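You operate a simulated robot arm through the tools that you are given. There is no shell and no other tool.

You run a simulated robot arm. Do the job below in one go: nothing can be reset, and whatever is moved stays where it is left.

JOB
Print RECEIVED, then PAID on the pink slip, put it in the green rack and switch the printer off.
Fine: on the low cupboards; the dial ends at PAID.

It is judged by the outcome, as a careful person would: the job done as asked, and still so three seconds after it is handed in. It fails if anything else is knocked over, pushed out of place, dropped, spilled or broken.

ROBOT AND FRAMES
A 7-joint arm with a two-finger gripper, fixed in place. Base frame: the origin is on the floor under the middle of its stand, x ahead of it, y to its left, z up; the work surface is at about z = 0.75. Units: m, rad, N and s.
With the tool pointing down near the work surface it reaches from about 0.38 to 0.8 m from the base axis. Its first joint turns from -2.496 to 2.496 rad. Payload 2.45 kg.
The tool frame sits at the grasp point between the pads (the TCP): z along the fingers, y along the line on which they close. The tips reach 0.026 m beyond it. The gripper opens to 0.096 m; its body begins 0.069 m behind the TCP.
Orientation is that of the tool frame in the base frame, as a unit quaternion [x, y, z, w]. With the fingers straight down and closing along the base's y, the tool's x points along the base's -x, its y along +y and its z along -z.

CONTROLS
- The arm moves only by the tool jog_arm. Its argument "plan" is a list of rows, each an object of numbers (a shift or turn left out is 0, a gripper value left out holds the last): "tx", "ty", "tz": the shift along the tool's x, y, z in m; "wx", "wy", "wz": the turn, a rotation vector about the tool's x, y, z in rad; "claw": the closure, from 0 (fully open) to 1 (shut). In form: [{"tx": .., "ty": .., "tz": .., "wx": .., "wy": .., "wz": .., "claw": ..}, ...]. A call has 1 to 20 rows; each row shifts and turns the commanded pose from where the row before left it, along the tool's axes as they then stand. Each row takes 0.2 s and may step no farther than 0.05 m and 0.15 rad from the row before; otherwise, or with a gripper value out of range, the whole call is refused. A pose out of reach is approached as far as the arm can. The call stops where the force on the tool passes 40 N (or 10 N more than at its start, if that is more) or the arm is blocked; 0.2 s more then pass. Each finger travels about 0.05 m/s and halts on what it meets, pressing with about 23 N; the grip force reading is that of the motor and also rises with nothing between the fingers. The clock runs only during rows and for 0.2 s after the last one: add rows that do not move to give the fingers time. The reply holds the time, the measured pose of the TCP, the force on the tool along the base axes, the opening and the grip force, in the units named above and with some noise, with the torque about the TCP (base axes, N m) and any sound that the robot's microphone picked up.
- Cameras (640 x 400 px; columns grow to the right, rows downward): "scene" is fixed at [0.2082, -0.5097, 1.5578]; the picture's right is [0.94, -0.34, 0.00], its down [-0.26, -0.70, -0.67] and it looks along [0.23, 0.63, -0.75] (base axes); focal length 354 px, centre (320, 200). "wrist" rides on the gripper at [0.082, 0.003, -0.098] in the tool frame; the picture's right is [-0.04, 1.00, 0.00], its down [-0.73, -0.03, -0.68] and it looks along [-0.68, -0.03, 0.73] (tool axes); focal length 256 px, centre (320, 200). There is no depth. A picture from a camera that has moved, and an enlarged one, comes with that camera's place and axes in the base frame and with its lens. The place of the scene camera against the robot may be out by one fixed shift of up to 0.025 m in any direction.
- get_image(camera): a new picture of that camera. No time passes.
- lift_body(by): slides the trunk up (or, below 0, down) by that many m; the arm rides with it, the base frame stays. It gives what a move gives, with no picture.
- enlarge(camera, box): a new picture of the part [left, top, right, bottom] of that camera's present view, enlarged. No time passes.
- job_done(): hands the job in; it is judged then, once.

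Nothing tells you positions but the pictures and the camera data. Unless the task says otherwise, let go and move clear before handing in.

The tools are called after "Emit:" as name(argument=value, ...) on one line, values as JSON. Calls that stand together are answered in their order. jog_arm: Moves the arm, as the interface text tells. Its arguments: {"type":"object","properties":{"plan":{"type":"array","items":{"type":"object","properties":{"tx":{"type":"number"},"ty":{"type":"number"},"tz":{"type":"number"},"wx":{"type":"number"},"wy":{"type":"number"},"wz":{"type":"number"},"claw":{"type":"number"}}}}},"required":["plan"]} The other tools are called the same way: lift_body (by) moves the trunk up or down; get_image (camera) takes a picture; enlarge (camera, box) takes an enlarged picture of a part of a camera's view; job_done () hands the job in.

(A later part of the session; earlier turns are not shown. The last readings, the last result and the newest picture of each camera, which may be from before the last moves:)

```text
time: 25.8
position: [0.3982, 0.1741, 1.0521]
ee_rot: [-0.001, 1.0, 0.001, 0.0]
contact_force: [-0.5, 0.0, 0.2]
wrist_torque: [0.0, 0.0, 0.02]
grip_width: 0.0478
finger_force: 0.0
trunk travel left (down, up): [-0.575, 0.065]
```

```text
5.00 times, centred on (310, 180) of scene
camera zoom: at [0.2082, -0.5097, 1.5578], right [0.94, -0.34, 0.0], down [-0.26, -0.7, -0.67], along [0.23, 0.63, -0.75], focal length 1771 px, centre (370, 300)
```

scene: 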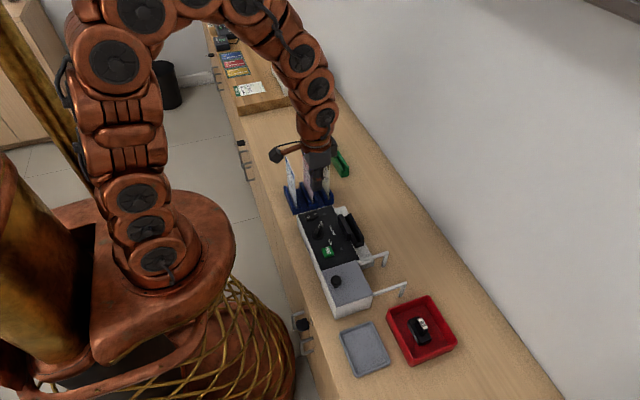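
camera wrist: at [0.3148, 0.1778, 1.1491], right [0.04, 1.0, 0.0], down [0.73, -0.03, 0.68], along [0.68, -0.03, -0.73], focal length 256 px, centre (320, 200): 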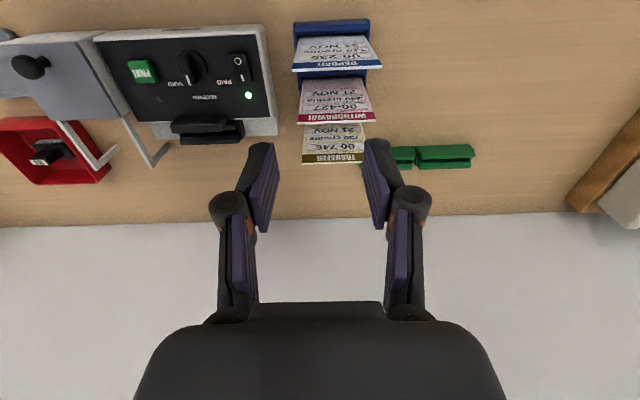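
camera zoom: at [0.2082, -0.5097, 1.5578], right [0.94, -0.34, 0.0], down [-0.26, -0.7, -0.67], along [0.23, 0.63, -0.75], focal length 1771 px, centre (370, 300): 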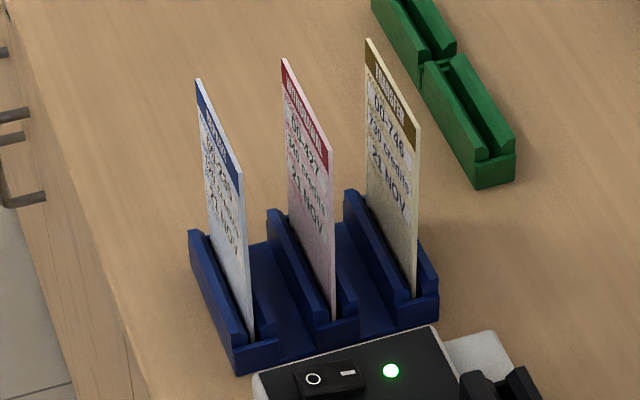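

The pink slip's top edge is at about x≈0.438, y 0.149–0.230, z≈0.895. I'll turn the gripper to close along x, narrow the opening to fit between neighbouring slips, and hover above it.

Emit:
jog_arm(plan=[{"wz": 0.1428, "claw": 0.6875}, {"wz": 0.1428}, {"wz": 0.1428}, {"wz": 0.1428}, {"wz": 0.1428}, {"wz": 0.1428}, {"wz": 0.1428}, {"wz": 0.1428}, {"wz": 0.1428}, {"wz": 0.1428}, {"wz": 0.1428}, {"tx": 0.015, "ty": 0.04}, {"tz": 0.04}, {"tz": 0.03}, {}, {}])

Emit:
get_image(camera="wrist")

Emit:
enlarge(camera="wrist", box=[200, 60, 440, 210])

Emit:
enlarge(camera="scene", box=[270, 120, 366, 180])

```text
time: 29.2
position: [0.4365, 0.191, 0.9842]
ee_rot: [0.707, 0.708, 0.002, 0.0]
contact_force: [0.2, 0.4, 0.1]
wrist_torque: [0.04, 0.03, 0.02]
grip_width: 0.0297
finger_force: 0.0
trunk travel left (down, up): [-0.575, 0.065]
```

```text
taken
camera wrist: at [0.4389, 0.2724, 1.083], right [1.0, -0.04, 0.0], down [-0.03, -0.73, 0.68], along [-0.02, -0.68, -0.74], focal length 256 px, centre (320, 200)
```

wrist: 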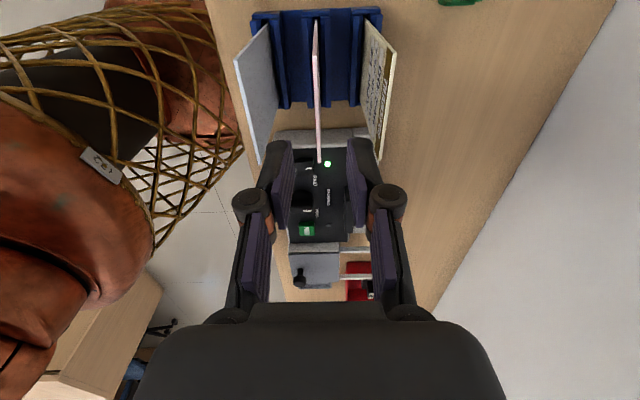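

```text
2.67 times, centred on (320, 135) of wrist
camera zoom: at [0.4389, 0.2724, 1.083], right [1.0, -0.04, 0.0], down [-0.03, -0.73, 0.68], along [-0.02, -0.68, -0.74], focal length 683 px, centre (320, 373)
```

zoom: 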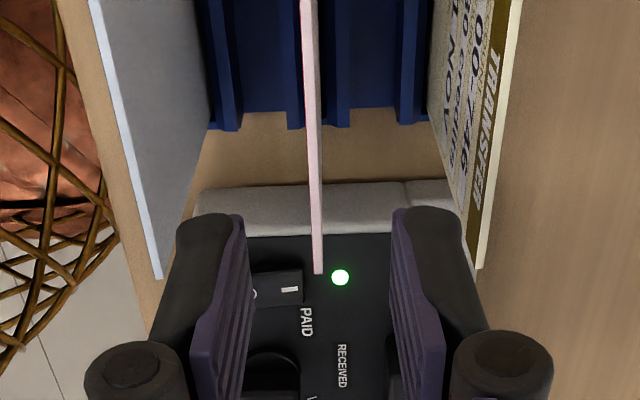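

```text
6.67 times, centred on (318, 150) of scene
camera zoom: at [0.2082, -0.5097, 1.5578], right [0.94, -0.34, 0.0], down [-0.26, -0.7, -0.67], along [0.23, 0.63, -0.75], focal length 2362 px, centre (333, 533)
```

zoom: 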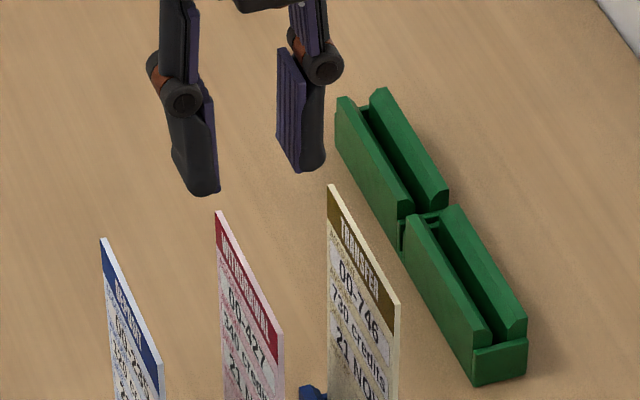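

The pink slip is centred between the fingers. Lowering around it.

Emit:
jog_arm(plan=[{"tz": 0.03}, {"tz": 0.03}, {"tz": 0.02}, {}, {}])

Emit:
enlarge(camera="wrist", box=[200, 60, 440, 210])

Emit:
enlarge(camera="scene", box=[270, 130, 366, 190])

```text
time: 30.4
position: [0.4393, 0.1914, 0.9018]
ee_rot: [0.706, 0.708, 0.002, -0.001]
contact_force: [-0.8, -0.5, -0.1]
wrist_torque: [-0.01, 0.03, 0.01]
grip_width: 0.0299
finger_force: 0.1
trunk travel left (down, up): [-0.575, 0.065]
```

```text
2.67 times, centred on (320, 135) of wrist
camera zoom: at [0.4409, 0.2731, 1.0015], right [1.0, -0.04, 0.0], down [-0.03, -0.73, 0.68], along [-0.02, -0.68, -0.74], focal length 683 px, centre (320, 373)
```

zoom: 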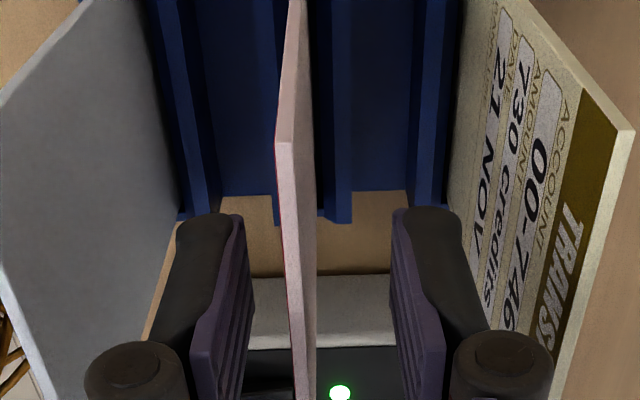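

```text
6.67 times, centred on (318, 160) of scene
camera zoom: at [0.2082, -0.5097, 1.5578], right [0.94, -0.34, 0.0], down [-0.26, -0.7, -0.67], along [0.23, 0.63, -0.75], focal length 2362 px, centre (333, 467)
```

zoom: 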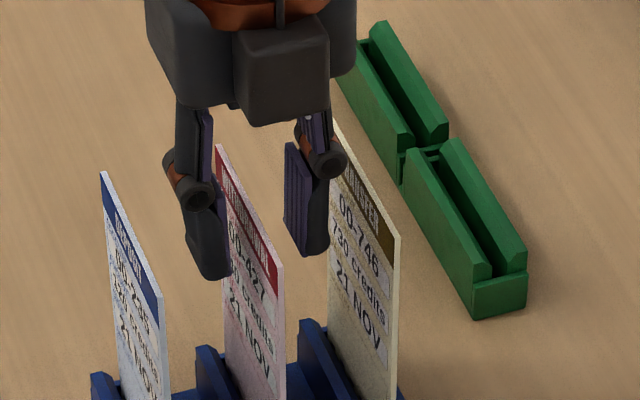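

The slip sits about 4–5 mm to the −x side of the finger centre. I'll centre, go down a bit more, and close.

Emit:
jog_arm(plan=[{"ty": -0.0045}, {"tz": 0.013}, {"tz": 0.012}, {}, {"claw": 0.85}, {"claw": 0.92}, {"claw": 1}, {}, {}, {}])

Emit:
enlarge(camera="wrist", box=[200, 60, 440, 210])

Emit:
enlarge(camera="scene", box=[270, 130, 366, 190])

```text
time: 32.6
position: [0.4335, 0.1913, 0.8775]
ee_rot: [0.707, 0.708, 0.001, 0.0]
contact_force: [0.0, -0.7, 0.4]
wrist_torque: [0.04, 0.0, 0.0]
grip_width: 0.0061
finger_force: 22.8
trunk travel left (down, up): [-0.575, 0.065]
```

```text
2.67 times, centred on (320, 135) of wrist
camera zoom: at [0.4354, 0.2742, 0.9765], right [1.0, -0.04, 0.0], down [-0.03, -0.73, 0.68], along [-0.02, -0.68, -0.74], focal length 683 px, centre (320, 373)
```

zoom: 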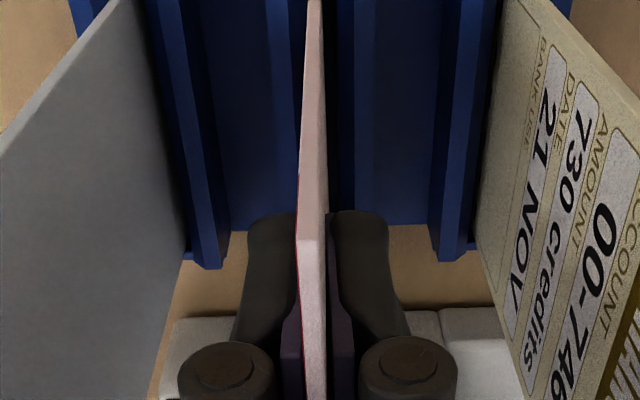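

```text
6.67 times, centred on (318, 160) of scene
camera zoom: at [0.2082, -0.5097, 1.5578], right [0.94, -0.34, 0.0], down [-0.26, -0.7, -0.67], along [0.23, 0.63, -0.75], focal length 2362 px, centre (333, 467)
```

zoom: 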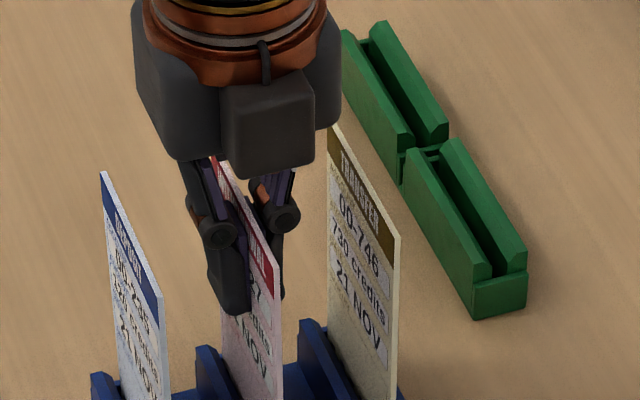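

The fingers hold the pink slip about 17 mm below its top. Lifting it straight up out of the rack.

Emit:
jog_arm(plan=[{"tz": -0.01}, {"tz": -0.02}, {"tz": -0.03}, {"tz": -0.03}, {"tz": -0.03}, {"tz": -0.03}, {"tz": -0.02}, {}, {}])

Emit:
get_image(camera="wrist")

Emit:
enlarge(camera="scene", box=[260, 90, 420, 190])

Emit:
enlarge(camera="scene", box=[270, 150, 366, 210])

```text
time: 34.6
position: [0.4339, 0.1912, 1.0466]
ee_rot: [0.706, 0.708, 0.001, -0.001]
contact_force: [1.3, -0.4, 0.1]
wrist_torque: [0.04, 0.0, -0.02]
grip_width: 0.0061
finger_force: 22.8
trunk travel left (down, up): [-0.575, 0.065]
```

```text
taken
camera wrist: at [0.4355, 0.2721, 1.1454], right [1.0, -0.04, 0.0], down [-0.03, -0.73, 0.68], along [-0.02, -0.68, -0.74], focal length 256 px, centre (320, 200)
```

wrist: 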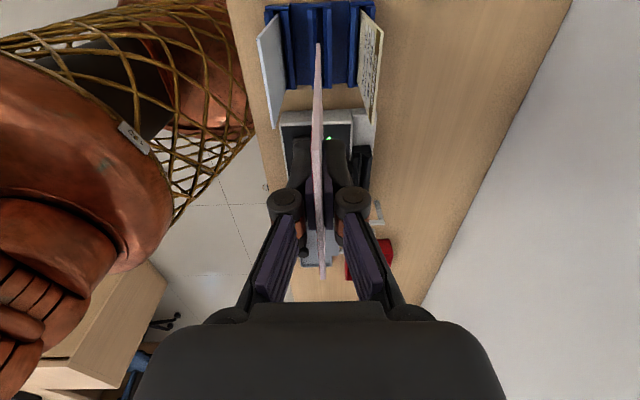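

```text
4.00 times, centred on (340, 140) of scene
camera zoom: at [0.2082, -0.5097, 1.5578], right [0.94, -0.34, 0.0], down [-0.26, -0.7, -0.67], along [0.23, 0.63, -0.75], focal length 1417 px, centre (240, 440)
```

zoom: 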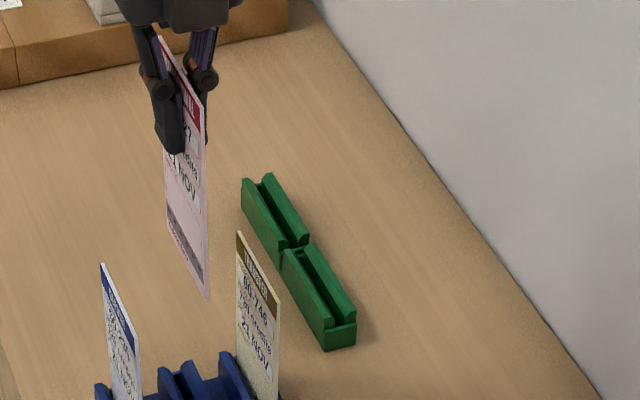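

```text
6.67 times, centred on (318, 180) of scene
camera zoom: at [0.2082, -0.5097, 1.5578], right [0.94, -0.34, 0.0], down [-0.26, -0.7, -0.67], along [0.23, 0.63, -0.75], focal length 2362 px, centre (333, 333)
```

zoom: 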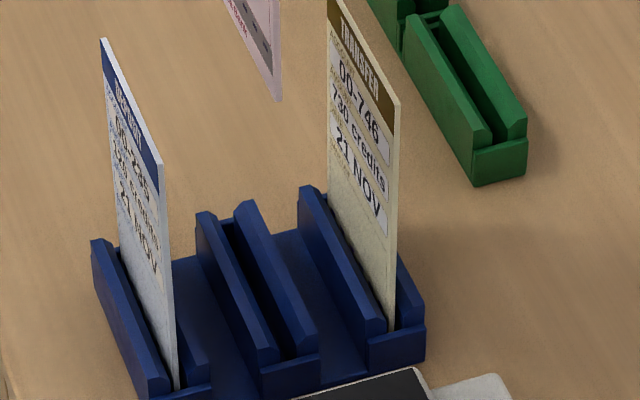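

Emit:
enlarge(camera="scene", box=[290, 95, 322, 169])

Emit:
enlarge(camera="wrist", box=[260, 80, 400, 170])

```text
5.41 times, centred on (306, 132) of scene
camera zoom: at [0.2082, -0.5097, 1.5578], right [0.94, -0.34, 0.0], down [-0.26, -0.7, -0.67], along [0.23, 0.63, -0.75], focal length 1915 px, centre (396, 568)
```

zoom: 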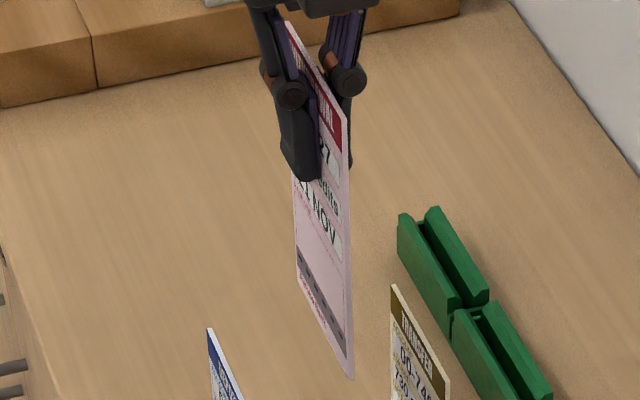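

```text
4.44 times, centred on (330, 125) of wrist
camera zoom: at [0.4355, 0.2721, 1.1454], right [1.0, -0.04, 0.0], down [-0.03, -0.73, 0.68], along [-0.02, -0.68, -0.74], focal length 1138 px, centre (276, 533)
```

zoom: 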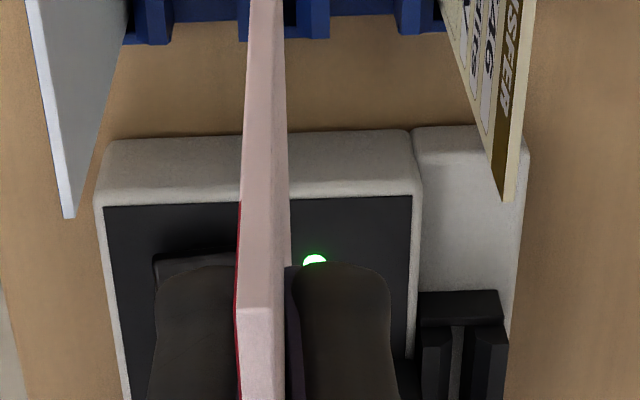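

The slip hangs straight, and its lower edge is about 0.128 m below the TCP. I'll carry it over toward the printer slot, staying high, and look at the slot on the way.

Emit:
jog_arm(plan=[{"tx": -0.04}, {"tx": -0.04}, {"tx": -0.04}, {"tx": -0.03}, {"ty": -0.03}, {}, {}])

Emit:
get_image(camera="wrist")

Emit:
enlarge(camera="wrist", box=[280, 20, 440, 120])

Emit:
enlarge(camera="scene", box=[300, 180, 396, 240])

```text
time: 36.2
position: [0.4052, 0.0412, 1.0471]
ee_rot: [0.706, 0.708, 0.001, 0.001]
contact_force: [0.4, 0.5, -0.3]
wrist_torque: [-0.03, -0.02, -0.02]
grip_width: 0.0059
finger_force: 23.3
trunk travel left (down, up): [-0.575, 0.065]
```

```text
taken
camera wrist: at [0.4061, 0.1234, 1.1461], right [1.0, -0.04, 0.0], down [-0.03, -0.73, 0.68], along [-0.02, -0.68, -0.74], focal length 256 px, centre (320, 200)
```

wrist: 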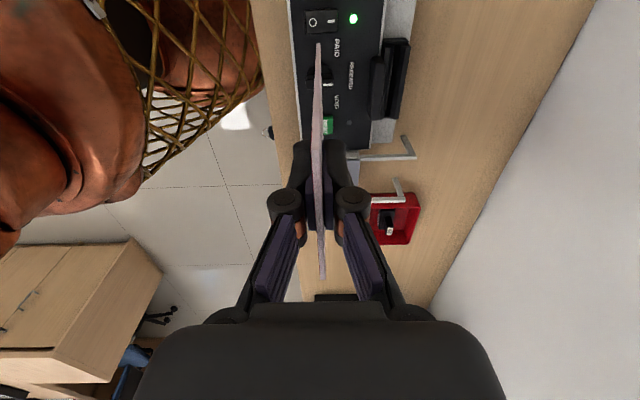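

```text
4.00 times, centred on (360, 70) of wrist
camera zoom: at [0.4061, 0.1234, 1.1461], right [1.0, -0.04, 0.0], down [-0.03, -0.73, 0.68], along [-0.02, -0.68, -0.74], focal length 1024 px, centre (160, 720)
```

zoom: 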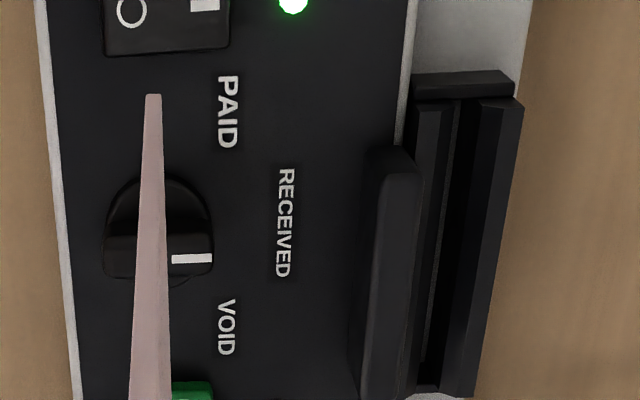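

```text
6.67 times, centred on (348, 210) of scene
camera zoom: at [0.2082, -0.5097, 1.5578], right [0.94, -0.34, 0.0], down [-0.26, -0.7, -0.67], along [0.23, 0.63, -0.75], focal length 2362 px, centre (133, 133)
```

zoom: 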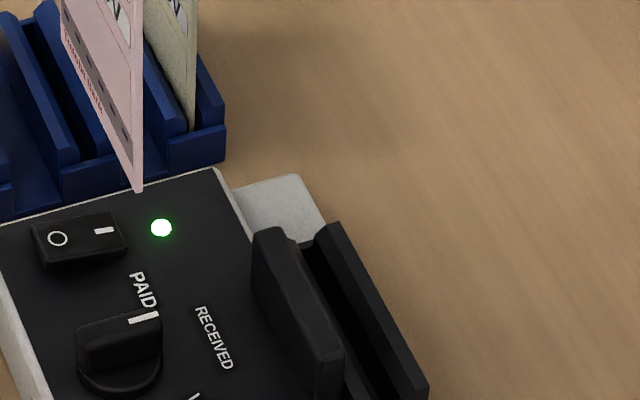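

Emit:
enlarge(camera="wrist", box=[360, 30, 424, 70])

Emit:
enlarge(camera="wrist", box=[360, 85, 424, 125])

Emit:
enlarge(camera="scene", box=[330, 206, 378, 252])

```text
10.00 times, centred on (392, 50) of wrist
camera zoom: at [0.4061, 0.1234, 1.1461], right [1.0, -0.04, 0.0], down [-0.03, -0.73, 0.68], along [-0.02, -0.68, -0.74], focal length 2560 px, centre (-400, 1700)
```

zoom: 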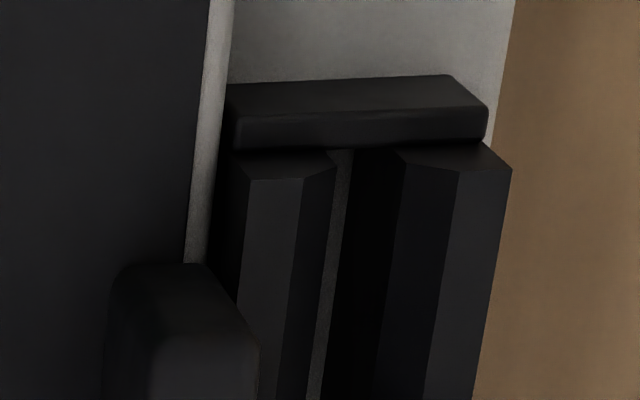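

```text
10.00 times, centred on (392, 105) of wrist
camera zoom: at [0.4061, 0.1234, 1.1461], right [1.0, -0.04, 0.0], down [-0.03, -0.73, 0.68], along [-0.02, -0.68, -0.74], focal length 2560 px, centre (-400, 1150)
```

zoom: 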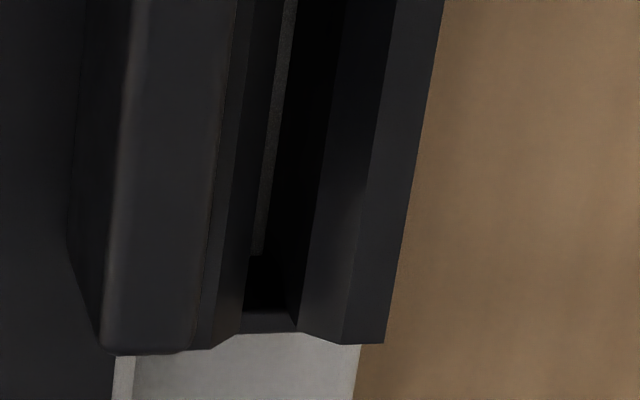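

```text
8.70 times, centred on (354, 229) of scene
camera zoom: at [0.2082, -0.5097, 1.5578], right [0.94, -0.34, 0.0], down [-0.26, -0.7, -0.67], along [0.23, 0.63, -0.75], focal length 3081 px, centre (24, -52)
```

zoom: 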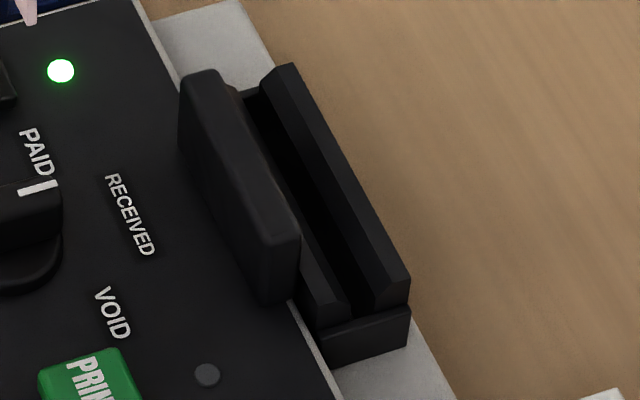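

The slot groove is about 8 mm wide with chamfered rails. It is centred near x≈0.494, y≈0.007 and about 84 mm long, against a slip of about 81 mm, so y alignment matters. I'll move over it and check before going down.

Emit:
jog_arm(plan=[{"ty": 0.03, "tx": -0.012}, {"ty": 0.03, "tx": -0.012}, {"ty": 0.0283, "tx": -0.0077}, {}, {"tz": 0.03}, {"tz": 0.02}, {}, {}])

Emit:
get_image(camera="wrist")

Emit:
enlarge(camera="wrist", box=[270, 10, 366, 70])

Emit:
enlarge(camera="scene", box=[300, 160, 412, 250])

```text
time: 38.0
position: [0.4914, 0.0106, 0.9956]
ee_rot: [0.706, 0.708, 0.001, 0.0]
contact_force: [0.2, 0.6, -0.6]
wrist_torque: [0.05, -0.01, -0.03]
grip_width: 0.0059
finger_force: 22.8
trunk travel left (down, up): [-0.575, 0.065]
```

```text
taken
camera wrist: at [0.4936, 0.0923, 1.0946], right [1.0, -0.04, 0.0], down [-0.03, -0.73, 0.68], along [-0.03, -0.68, -0.74], focal length 256 px, centre (320, 200)
```

wrist: 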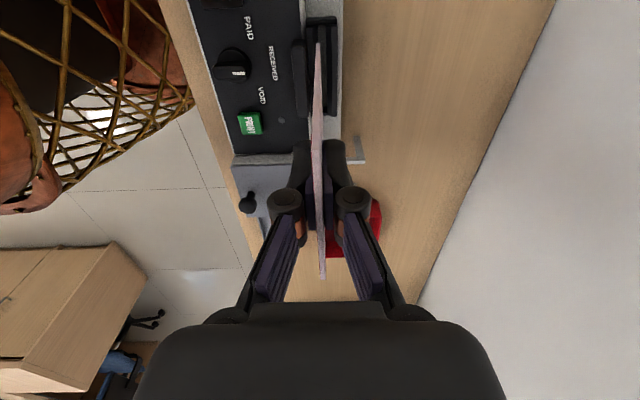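

```text
6.67 times, centred on (318, 40) of wrist
camera zoom: at [0.4936, 0.0923, 1.0946], right [1.0, -0.04, 0.0], down [-0.03, -0.73, 0.68], along [-0.03, -0.68, -0.74], focal length 1707 px, centre (333, 1267)
```

zoom: 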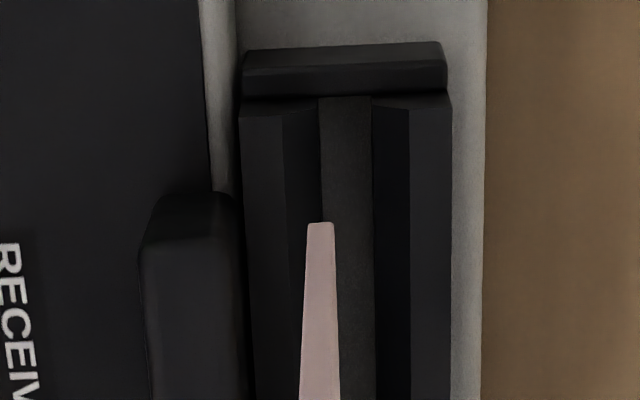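

```text
4.44 times, centred on (356, 205) of scene
camera zoom: at [0.2082, -0.5097, 1.5578], right [0.94, -0.34, 0.0], down [-0.26, -0.7, -0.67], along [0.23, 0.63, -0.75], focal length 1575 px, centre (160, 178)
```

zoom: 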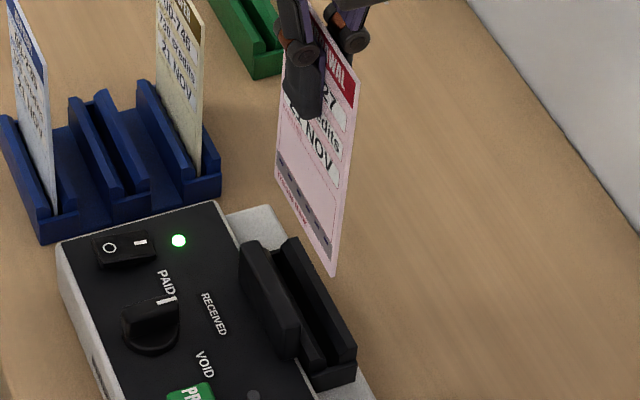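

The slip's lower corner shows clearly against the groove: it needs about 3 mm more in +x, and in y it sits nicely inside the groove's end. Correcting and lowering to just above the rails.

Emit:
jog_arm(plan=[{"ty": 0.0033}, {"tz": 0.02}, {"tz": 0.015}, {}, {}])

Emit:
enlarge(camera="wrist", box=[270, 10, 366, 70])

Emit:
enlarge(camera="scene", box=[320, 190, 384, 250])

```text
time: 39.2
position: [0.4955, 0.0101, 0.9609]
ee_rot: [0.707, 0.708, 0.002, 0.0]
contact_force: [-0.5, 0.2, 0.0]
wrist_torque: [0.0, 0.01, 0.05]
grip_width: 0.006
finger_force: 23.3
trunk travel left (down, up): [-0.575, 0.065]
```

```text
6.67 times, centred on (318, 40) of wrist
camera zoom: at [0.497, 0.0926, 1.0605], right [1.0, -0.04, 0.0], down [-0.03, -0.73, 0.68], along [-0.02, -0.68, -0.74], focal length 1707 px, centre (333, 1267)
```

zoom: 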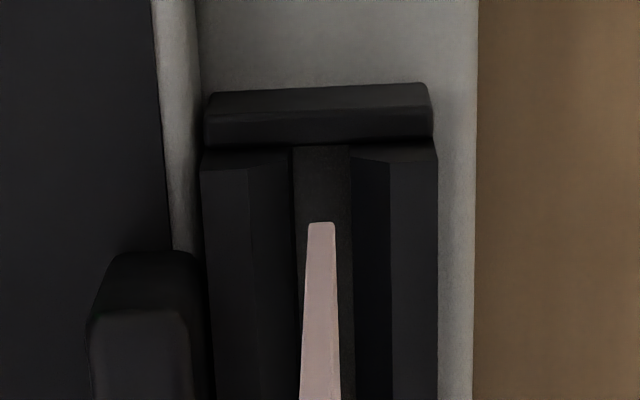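

```text
6.67 times, centred on (352, 220) of scene
camera zoom: at [0.2082, -0.5097, 1.5578], right [0.94, -0.34, 0.0], down [-0.26, -0.7, -0.67], along [0.23, 0.63, -0.75], focal length 2362 px, centre (107, 67)
```

zoom: 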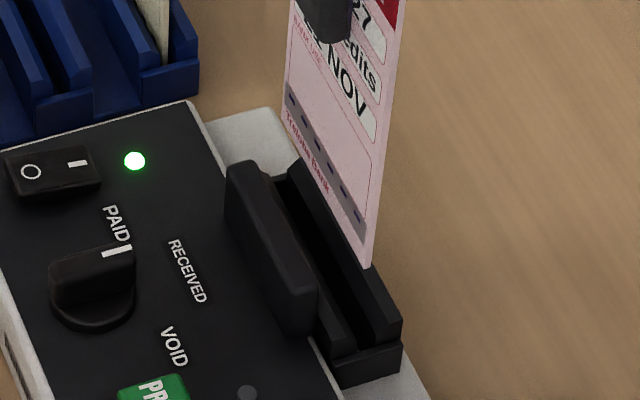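

The alignment is good: the slip is centred over the groove with about 3 mm of margin at each end. Lowering it into the slot.

Emit:
jog_arm(plan=[{"tz": 0.01}, {"tz": 0.008}, {"tz": 0.007}, {"tz": 0.005}, {}, {}])

Emit:
enlarge(camera="wrist", box=[270, 10, 366, 70])

Emit:
enlarge(camera="scene", box=[320, 190, 384, 250])

```text
time: 40.6
position: [0.4958, 0.0108, 0.9312]
ee_rot: [0.707, 0.707, 0.001, 0.0]
contact_force: [0.1, 0.0, -0.2]
wrist_torque: [0.04, 0.01, 0.02]
grip_width: 0.0059
finger_force: 23.0
trunk travel left (down, up): [-0.575, 0.065]
```

```text
6.67 times, centred on (318, 40) of wrist
camera zoom: at [0.4977, 0.0927, 1.0306], right [1.0, -0.04, 0.0], down [-0.03, -0.73, 0.68], along [-0.02, -0.68, -0.74], focal length 1707 px, centre (333, 1267)
```

zoom: 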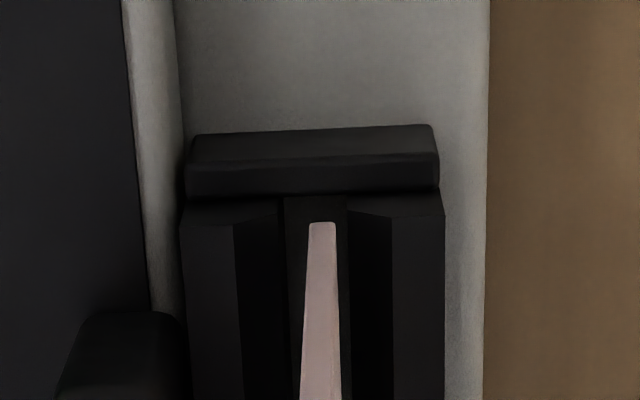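

```text
6.67 times, centred on (352, 220) of scene
camera zoom: at [0.2082, -0.5097, 1.5578], right [0.94, -0.34, 0.0], down [-0.26, -0.7, -0.67], along [0.23, 0.63, -0.75], focal length 2362 px, centre (107, 67)
```

zoom: 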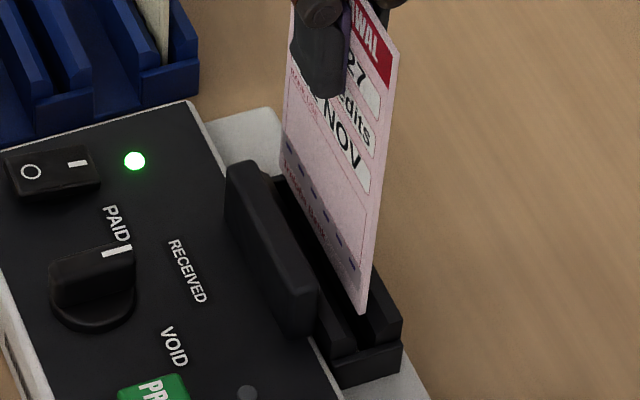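

Emit:
jog_arm(plan=[{"tz": 0.005}, {"tz": 0.004}, {"tz": 0.003}, {}, {}])

Emit:
enlarge(camera="wrist", box=[270, 10, 366, 70])

Emit:
enlarge(camera="scene", box=[320, 190, 384, 250])

```text
time: 41.8
position: [0.4952, 0.0106, 0.9209]
ee_rot: [0.707, 0.707, 0.001, 0.001]
contact_force: [-0.8, 0.6, -0.1]
wrist_torque: [-0.03, 0.03, 0.02]
grip_width: 0.0064
finger_force: 22.6
trunk travel left (down, up): [-0.575, 0.065]
```

```text
6.67 times, centred on (318, 40) of wrist
camera zoom: at [0.4975, 0.0926, 1.0188], right [1.0, -0.04, 0.0], down [-0.03, -0.73, 0.68], along [-0.02, -0.68, -0.74], focal length 1707 px, centre (333, 1267)
```

zoom: 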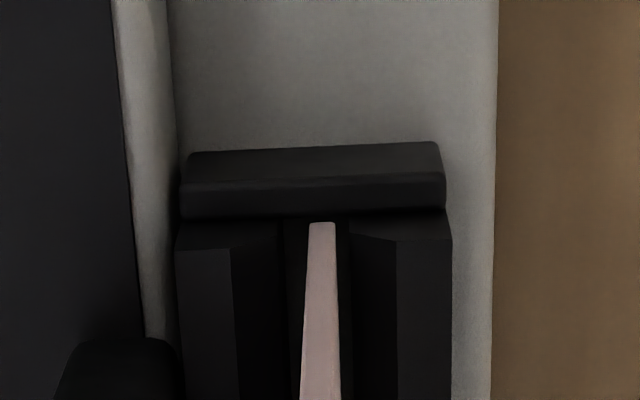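

```text
6.67 times, centred on (352, 220) of scene
camera zoom: at [0.2082, -0.5097, 1.5578], right [0.94, -0.34, 0.0], down [-0.26, -0.7, -0.67], along [0.23, 0.63, -0.75], focal length 2362 px, centre (107, 67)
```

zoom: 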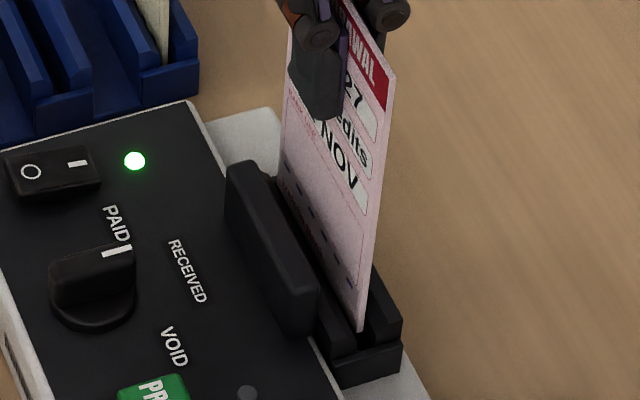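

Emit:
jog_arm(plan=[{"tz": 0.004}, {"tz": 0.003}, {"tz": 0.003}, {}, {}])

Emit:
enlarge(camera="wrist", box=[270, 10, 366, 70])

Emit:
enlarge(camera="scene", box=[320, 190, 384, 250])

```text
time: 43.0
position: [0.4949, 0.0104, 0.9086]
ee_rot: [0.707, 0.707, 0.001, 0.0]
contact_force: [0.5, 0.5, -0.6]
wrist_torque: [0.01, -0.03, -0.01]
grip_width: 0.0061
finger_force: 22.9
trunk travel left (down, up): [-0.575, 0.065]
```

```text
6.67 times, centred on (318, 40) of wrist
camera zoom: at [0.4974, 0.0922, 1.0079], right [1.0, -0.04, 0.0], down [-0.03, -0.73, 0.68], along [-0.02, -0.68, -0.74], focal length 1707 px, centre (333, 1267)
```

zoom: 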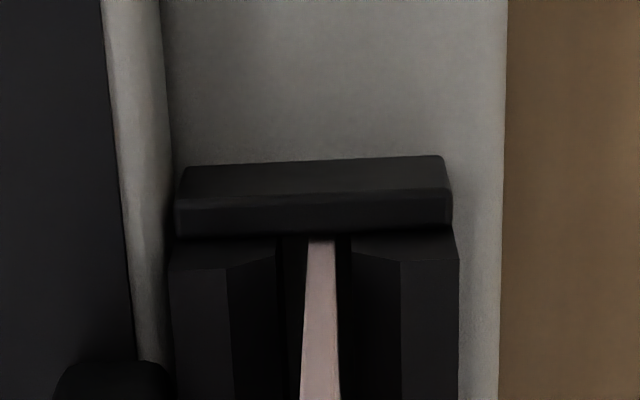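

```text
6.67 times, centred on (352, 220) of scene
camera zoom: at [0.2082, -0.5097, 1.5578], right [0.94, -0.34, 0.0], down [-0.26, -0.7, -0.67], along [0.23, 0.63, -0.75], focal length 2362 px, centre (107, 67)
```

zoom: 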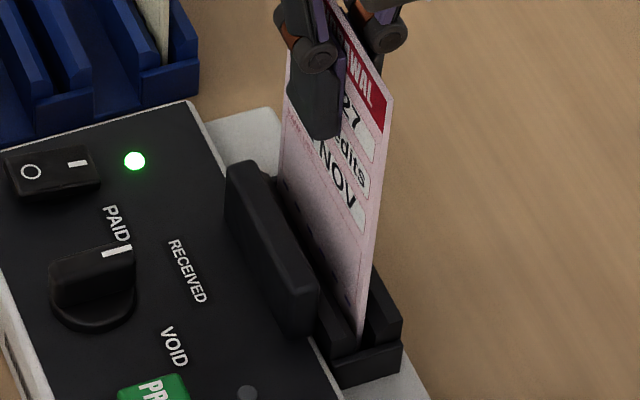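

Emit:
jog_arm(plan=[{"tz": 0.003}, {"tz": 0.003}, {"tz": 0.002}, {}, {}])

Emit:
enlarge(camera="wrist", box=[270, 10, 366, 70])

Emit:
enlarge(camera="scene", box=[320, 190, 384, 250])

```text
time: 44.2
position: [0.4964, 0.0098, 0.9027]
ee_rot: [0.707, 0.707, 0.002, 0.001]
contact_force: [-0.5, -0.4, 19.0]
wrist_torque: [-0.12, -0.02, 0.03]
grip_width: 0.006
finger_force: 23.0
trunk travel left (down, up): [-0.575, 0.065]
```

```text
6.67 times, centred on (318, 40) of wrist
camera zoom: at [0.4976, 0.092, 1.0006], right [1.0, -0.04, 0.0], down [-0.03, -0.73, 0.68], along [-0.02, -0.68, -0.74], focal length 1707 px, centre (333, 1267)
```

zoom: 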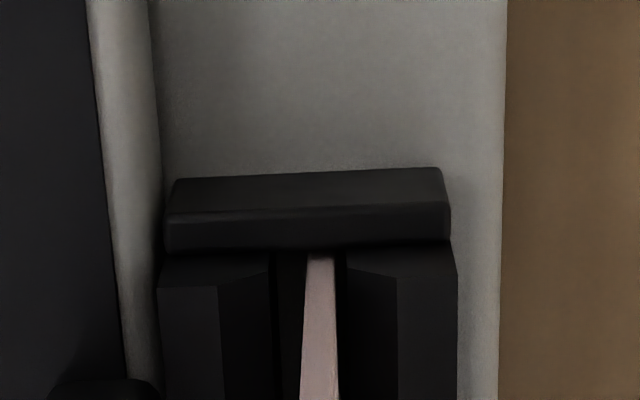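

```text
6.67 times, centred on (352, 220) of scene
camera zoom: at [0.2082, -0.5097, 1.5578], right [0.94, -0.34, 0.0], down [-0.26, -0.7, -0.67], along [0.23, 0.63, -0.75], focal length 2362 px, centre (107, 67)
```

zoom: 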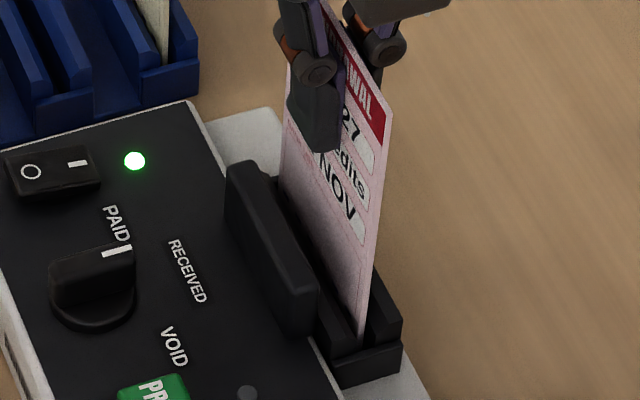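

The slip has reached the slot floor (19 N upward). Releasing and rising straight up.

Emit:
jog_arm(plan=[{"tz": -0.001, "claw": 0.9}, {"claw": 0.8}, {"claw": 0.7}, {"claw": 0.65}, {}, {"tz": -0.02}, {"tz": -0.03}, {"tz": -0.03}, {}, {}])

Emit:
get_image(camera="wrist")

Emit:
enlarge(camera="scene", box=[300, 170, 396, 260])

```text
time: 46.4
position: [0.4964, 0.0097, 0.9839]
ee_rot: [0.707, 0.707, 0.001, 0.0]
contact_force: [-0.4, -0.5, 0.5]
wrist_torque: [0.0, -0.02, 0.0]
grip_width: 0.0336
finger_force: 0.0
trunk travel left (down, up): [-0.575, 0.065]
```

```text
taken
camera wrist: at [0.498, 0.092, 1.0825], right [1.0, -0.04, 0.0], down [-0.03, -0.73, 0.68], along [-0.02, -0.68, -0.74], focal length 256 px, centre (320, 200)
```

wrist: 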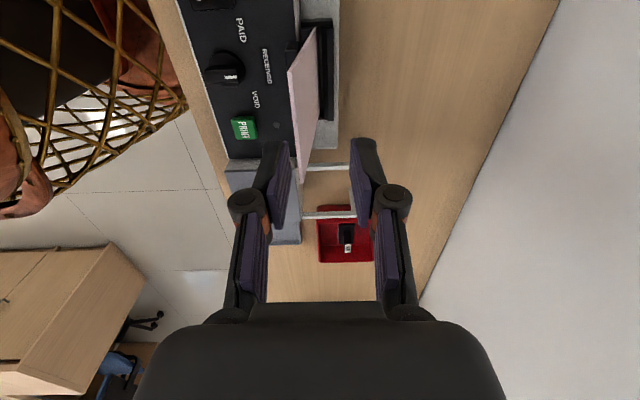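

```text
4.44 times, centred on (348, 215) of scene
camera zoom: at [0.2082, -0.5097, 1.5578], right [0.94, -0.34, 0.0], down [-0.26, -0.7, -0.67], along [0.23, 0.63, -0.75], focal length 1575 px, centre (196, 133)
```

zoom: 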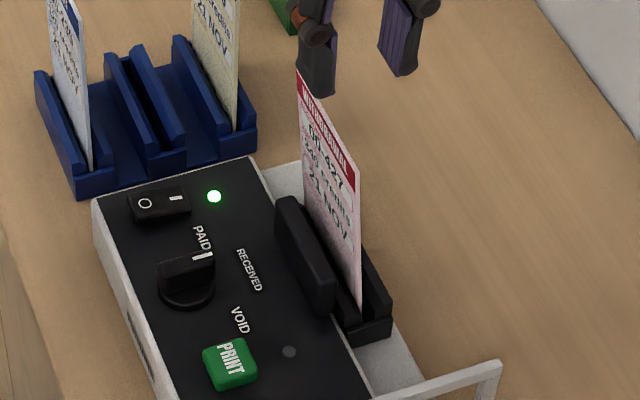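

The slip stands in the slot, leaning slightly on the print head. Now I'll raise the arm, turn back, shut the fingers, and go over the PRINT button (≈0.404, -0.042).

Emit:
jog_arm(plan=[{"tz": -0.04}, {"tz": -0.03}, {"wz": -0.1428, "claw": 1}, {"wz": -0.1428}, {"wz": -0.1428}, {"wz": -0.1428}, {"wz": -0.1428}, {"wz": -0.1428}, {"wz": -0.1428}, {"wz": -0.1428}, {"wz": -0.1428}, {"wz": -0.1428}, {"wz": -0.1428}, {"tx": 0.04, "ty": -0.02}, {"tx": 0.03, "ty": -0.02}, {"tx": 0.0224, "ty": -0.0117}, {}, {}])

Emit:
jog_arm(plan=[{"tz": 0.04}, {"tz": 0.04}, {"tz": 0.04}, {"tz": 0.03}, {}, {}])

Emit:
get_image(camera="wrist")

Emit:
enlarge(camera="wrist", box=[240, 60, 400, 160])

Emit:
enlarge(camera="scene", box=[280, 190, 392, 260])

```text
time: 50.2
position: [0.4018, -0.0416, 1.0529]
ee_rot: [0.0, 1.0, 0.001, 0.001]
contact_force: [-0.7, 0.2, 0.9]
wrist_torque: [0.0, 0.02, -0.01]
grip_width: 0.0
finger_force: 23.1
trunk travel left (down, up): [-0.575, 0.065]
```

```text
time: 51.6
position: [0.4028, -0.0403, 0.902]
ee_rot: [0.0, 1.0, 0.002, 0.001]
contact_force: [0.6, -0.6, 0.0]
wrist_torque: [-0.02, 0.01, -0.02]
grip_width: 0.0
finger_force: 23.0
trunk travel left (down, up): [-0.575, 0.065]
```

```text
taken
camera wrist: at [0.32, -0.0373, 0.9993], right [0.04, 1.0, 0.0], down [0.73, -0.03, 0.68], along [0.68, -0.03, -0.73], focal length 256 px, centre (320, 200)
```

wrist: 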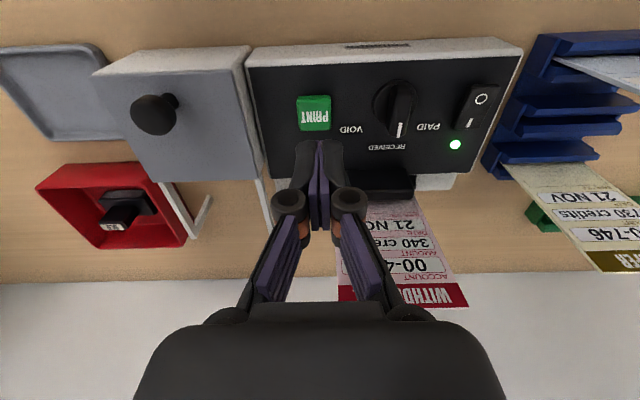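

```text
4.00 times, centred on (320, 110) of wrist
camera zoom: at [0.32, -0.0373, 0.9993], right [0.04, 1.0, 0.0], down [0.73, -0.03, 0.68], along [0.68, -0.03, -0.73], focal length 1024 px, centre (320, 560)
```

zoom: 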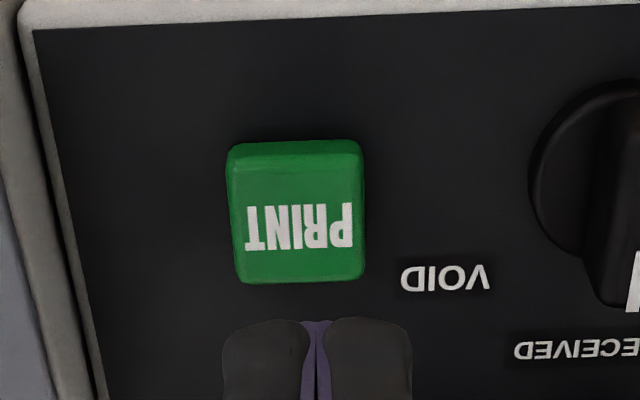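

```text
5.71 times, centred on (336, 225) of scene
camera zoom: at [0.2082, -0.5097, 1.5578], right [0.94, -0.34, 0.0], down [-0.26, -0.7, -0.67], along [0.23, 0.63, -0.75], focal length 2024 px, centre (229, 57)
```

zoom: 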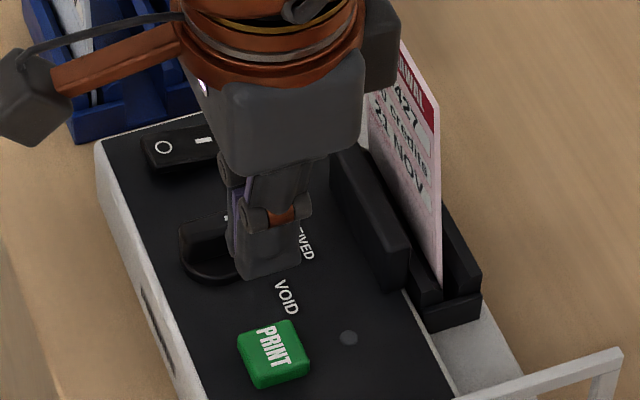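

The button is about 4 mm further toward −y and 2 mm toward +x. I'll correct that, lower to just above it, and check the clearance to the slip.

Emit:
jog_arm(plan=[{"tx": -0.001, "ty": -0.0045}, {"tz": 0.02}, {"tz": 0.02}, {}, {}])

Emit:
get_image(camera="wrist")

Emit:
enlarge(camera="scene", box=[280, 190, 392, 260])

Emit:
enlarge(camera="wrist", box=[240, 60, 400, 160])

```text
time: 52.8
position: [0.4039, -0.0463, 0.8632]
ee_rot: [-0.001, 1.0, 0.0, 0.002]
contact_force: [0.4, 0.2, -0.2]
wrist_torque: [0.02, 0.01, -0.02]
grip_width: 0.0
finger_force: 22.5
trunk travel left (down, up): [-0.575, 0.065]
```

```text
taken
camera wrist: at [0.3206, -0.0423, 0.9601], right [0.04, 1.0, 0.0], down [0.73, -0.03, 0.68], along [0.68, -0.03, -0.73], focal length 256 px, centre (320, 200)
```

wrist: 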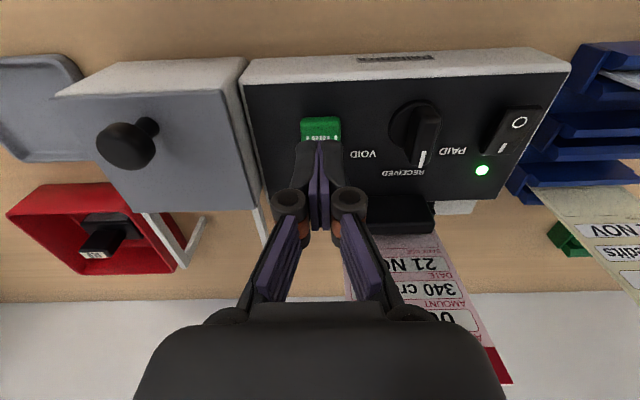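

```text
5.71 times, centred on (336, 225) of scene
camera zoom: at [0.2082, -0.5097, 1.5578], right [0.94, -0.34, 0.0], down [-0.26, -0.7, -0.67], along [0.23, 0.63, -0.75], focal length 2024 px, centre (229, 57)
```

zoom: 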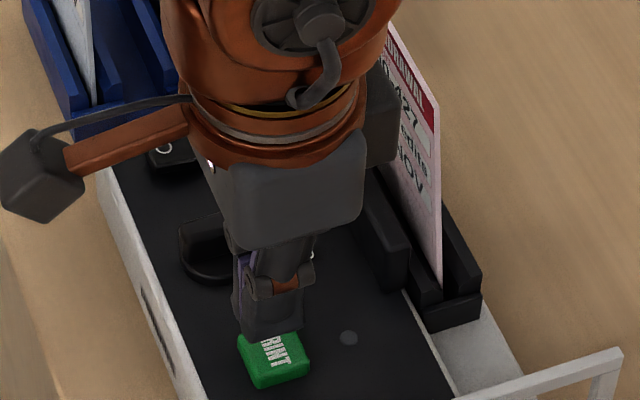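

```text
4.00 times, centred on (320, 110) of wrist
camera zoom: at [0.3206, -0.0423, 0.9601], right [0.04, 1.0, 0.0], down [0.73, -0.03, 0.68], along [0.68, -0.03, -0.73], focal length 1024 px, centre (320, 560)
```

zoom: 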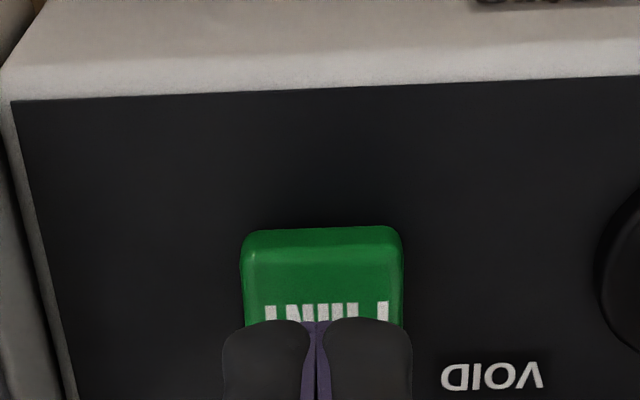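

The tips are over the button and clear of the slip. Pressing PRINT in small steps.

Emit:
jog_arm(plan=[{"tz": 0.006}, {"tz": 0.005}, {"tz": 0.003}, {"tz": 0.002}, {}])

Emit:
enlarge(camera="wrist", box=[240, 60, 400, 160])

```text
time: 54.0
position: [0.404, -0.0449, 0.8452]
ee_rot: [-0.001, 1.0, 0.0, 0.0]
contact_force: [-0.1, 0.9, 0.1]
wrist_torque: [0.0, -0.01, -0.01]
grip_width: 0.0
finger_force: 23.0
trunk travel left (down, up): [-0.575, 0.065]
```

```text
4.00 times, centred on (320, 110) of wrist
camera zoom: at [0.3211, -0.0418, 0.9444], right [0.04, 1.0, 0.0], down [0.73, -0.03, 0.68], along [0.68, -0.03, -0.73], focal length 1024 px, centre (320, 560)
```

zoom: 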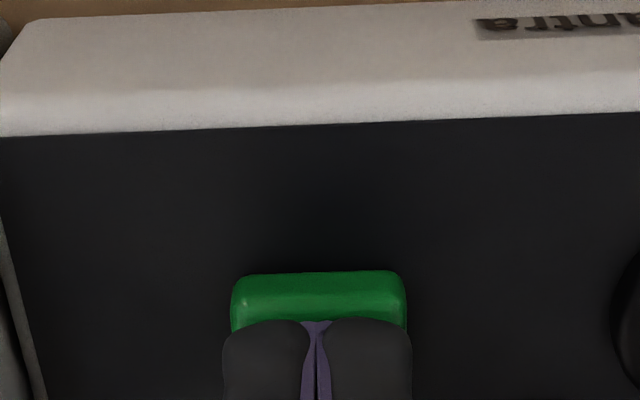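

Emit:
jog_arm(plan=[{"tz": 0.0015}, {"tz": 0.0015}, {}])

```text
time: 54.8
position: [0.4038, -0.0454, 0.8437]
ee_rot: [-0.001, 1.0, 0.001, 0.0]
contact_force: [0.6, 0.6, 0.3]
wrist_torque: [0.01, 0.02, 0.0]
grip_width: 0.0
finger_force: 23.2
trunk travel left (down, up): [-0.575, 0.065]
```

Emit:
jog_arm(plan=[{"tz": 0.0015}, {"tz": 0.0015}, {}])

Emit:
enlarge(camera="scene", box=[280, 190, 392, 260])

```text
time: 55.6
position: [0.4045, -0.0459, 0.8407]
ee_rot: [-0.001, 1.0, 0.001, 0.001]
contact_force: [-0.6, -0.3, 0.3]
wrist_torque: [0.0, 0.01, -0.01]
grip_width: 0.0
finger_force: 23.2
trunk travel left (down, up): [-0.575, 0.065]
```

```text
5.71 times, centred on (336, 225) of scene
camera zoom: at [0.2082, -0.5097, 1.5578], right [0.94, -0.34, 0.0], down [-0.26, -0.7, -0.67], along [0.23, 0.63, -0.75], focal length 2024 px, centre (229, 57)
```

zoom: 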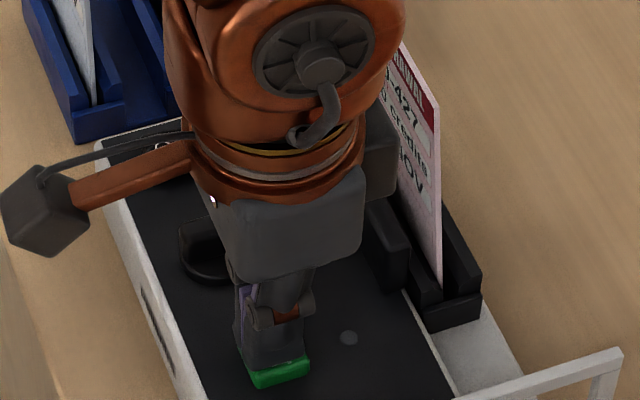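

Emit:
jog_arm(plan=[{"tz": 0.0015}, {"tz": 0.0015}, {}])

```text
time: 56.4
position: [0.404, -0.0453, 0.8378]
ee_rot: [-0.001, 1.0, 0.001, 0.001]
contact_force: [0.3, 0.4, -0.8]
wrist_torque: [0.01, 0.01, -0.01]
grip_width: 0.0002
finger_force: 22.9
trunk travel left (down, up): [-0.575, 0.065]
```

Emit:
jog_arm(plan=[{"tz": 0.0015}, {}])

Emit:
enlarge(camera="wrist", box=[240, 60, 400, 160])

Emit:
enlarge(camera="scene", box=[300, 220, 364, 260])

```text
time: 57.0
position: [0.4045, -0.0466, 0.8369]
ee_rot: [0.0, 1.0, 0.002, 0.0]
contact_force: [0.3, 0.3, 0.5]
wrist_torque: [-0.04, 0.02, -0.02]
grip_width: 0.0062
finger_force: 28.5
trunk travel left (down, up): [-0.575, 0.065]
```

```text
4.00 times, centred on (320, 110) of wrist
camera zoom: at [0.3216, -0.0427, 0.9352], right [0.04, 1.0, 0.0], down [0.73, -0.03, 0.68], along [0.68, -0.03, -0.73], focal length 1024 px, centre (320, 560)
```

zoom: 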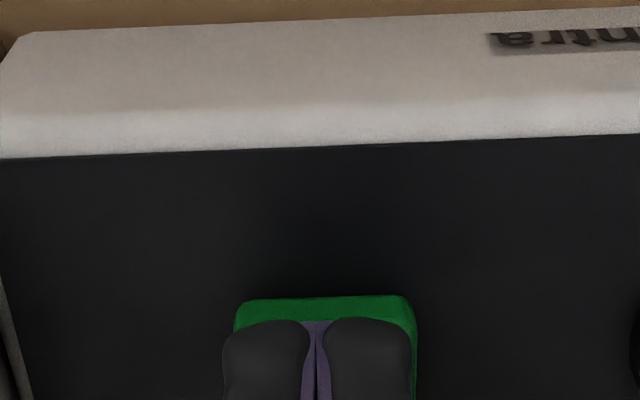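

```text
10.00 times, centred on (332, 240) of scene
camera zoom: at [0.2082, -0.5097, 1.5578], right [0.94, -0.34, 0.0], down [-0.26, -0.7, -0.67], along [0.23, 0.63, -0.75], focal length 3543 px, centre (200, -200)
```

zoom: 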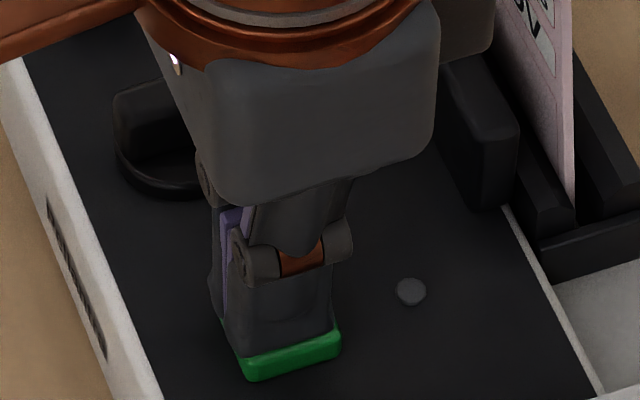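

Emit:
jog_arm(plan=[{"tz": 0.001}, {}])

Emit:
enlarge(camera="scene", box=[300, 190, 380, 260])

```text
time: 57.6
position: [0.4042, -0.0456, 0.8345]
ee_rot: [-0.001, 1.0, 0.002, 0.001]
contact_force: [0.4, -1.0, 1.4]
wrist_torque: [-0.03, 0.01, 0.02]
grip_width: 0.0062
finger_force: 28.1
trunk travel left (down, up): [-0.575, 0.065]
```

```text
5.71 times, centred on (340, 225) of scene
camera zoom: at [0.2082, -0.5097, 1.5578], right [0.94, -0.34, 0.0], down [-0.26, -0.7, -0.67], along [0.23, 0.63, -0.75], focal length 2024 px, centre (206, 57)
```

zoom: 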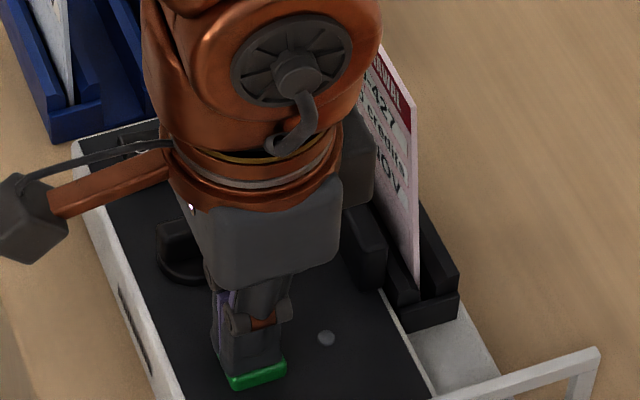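

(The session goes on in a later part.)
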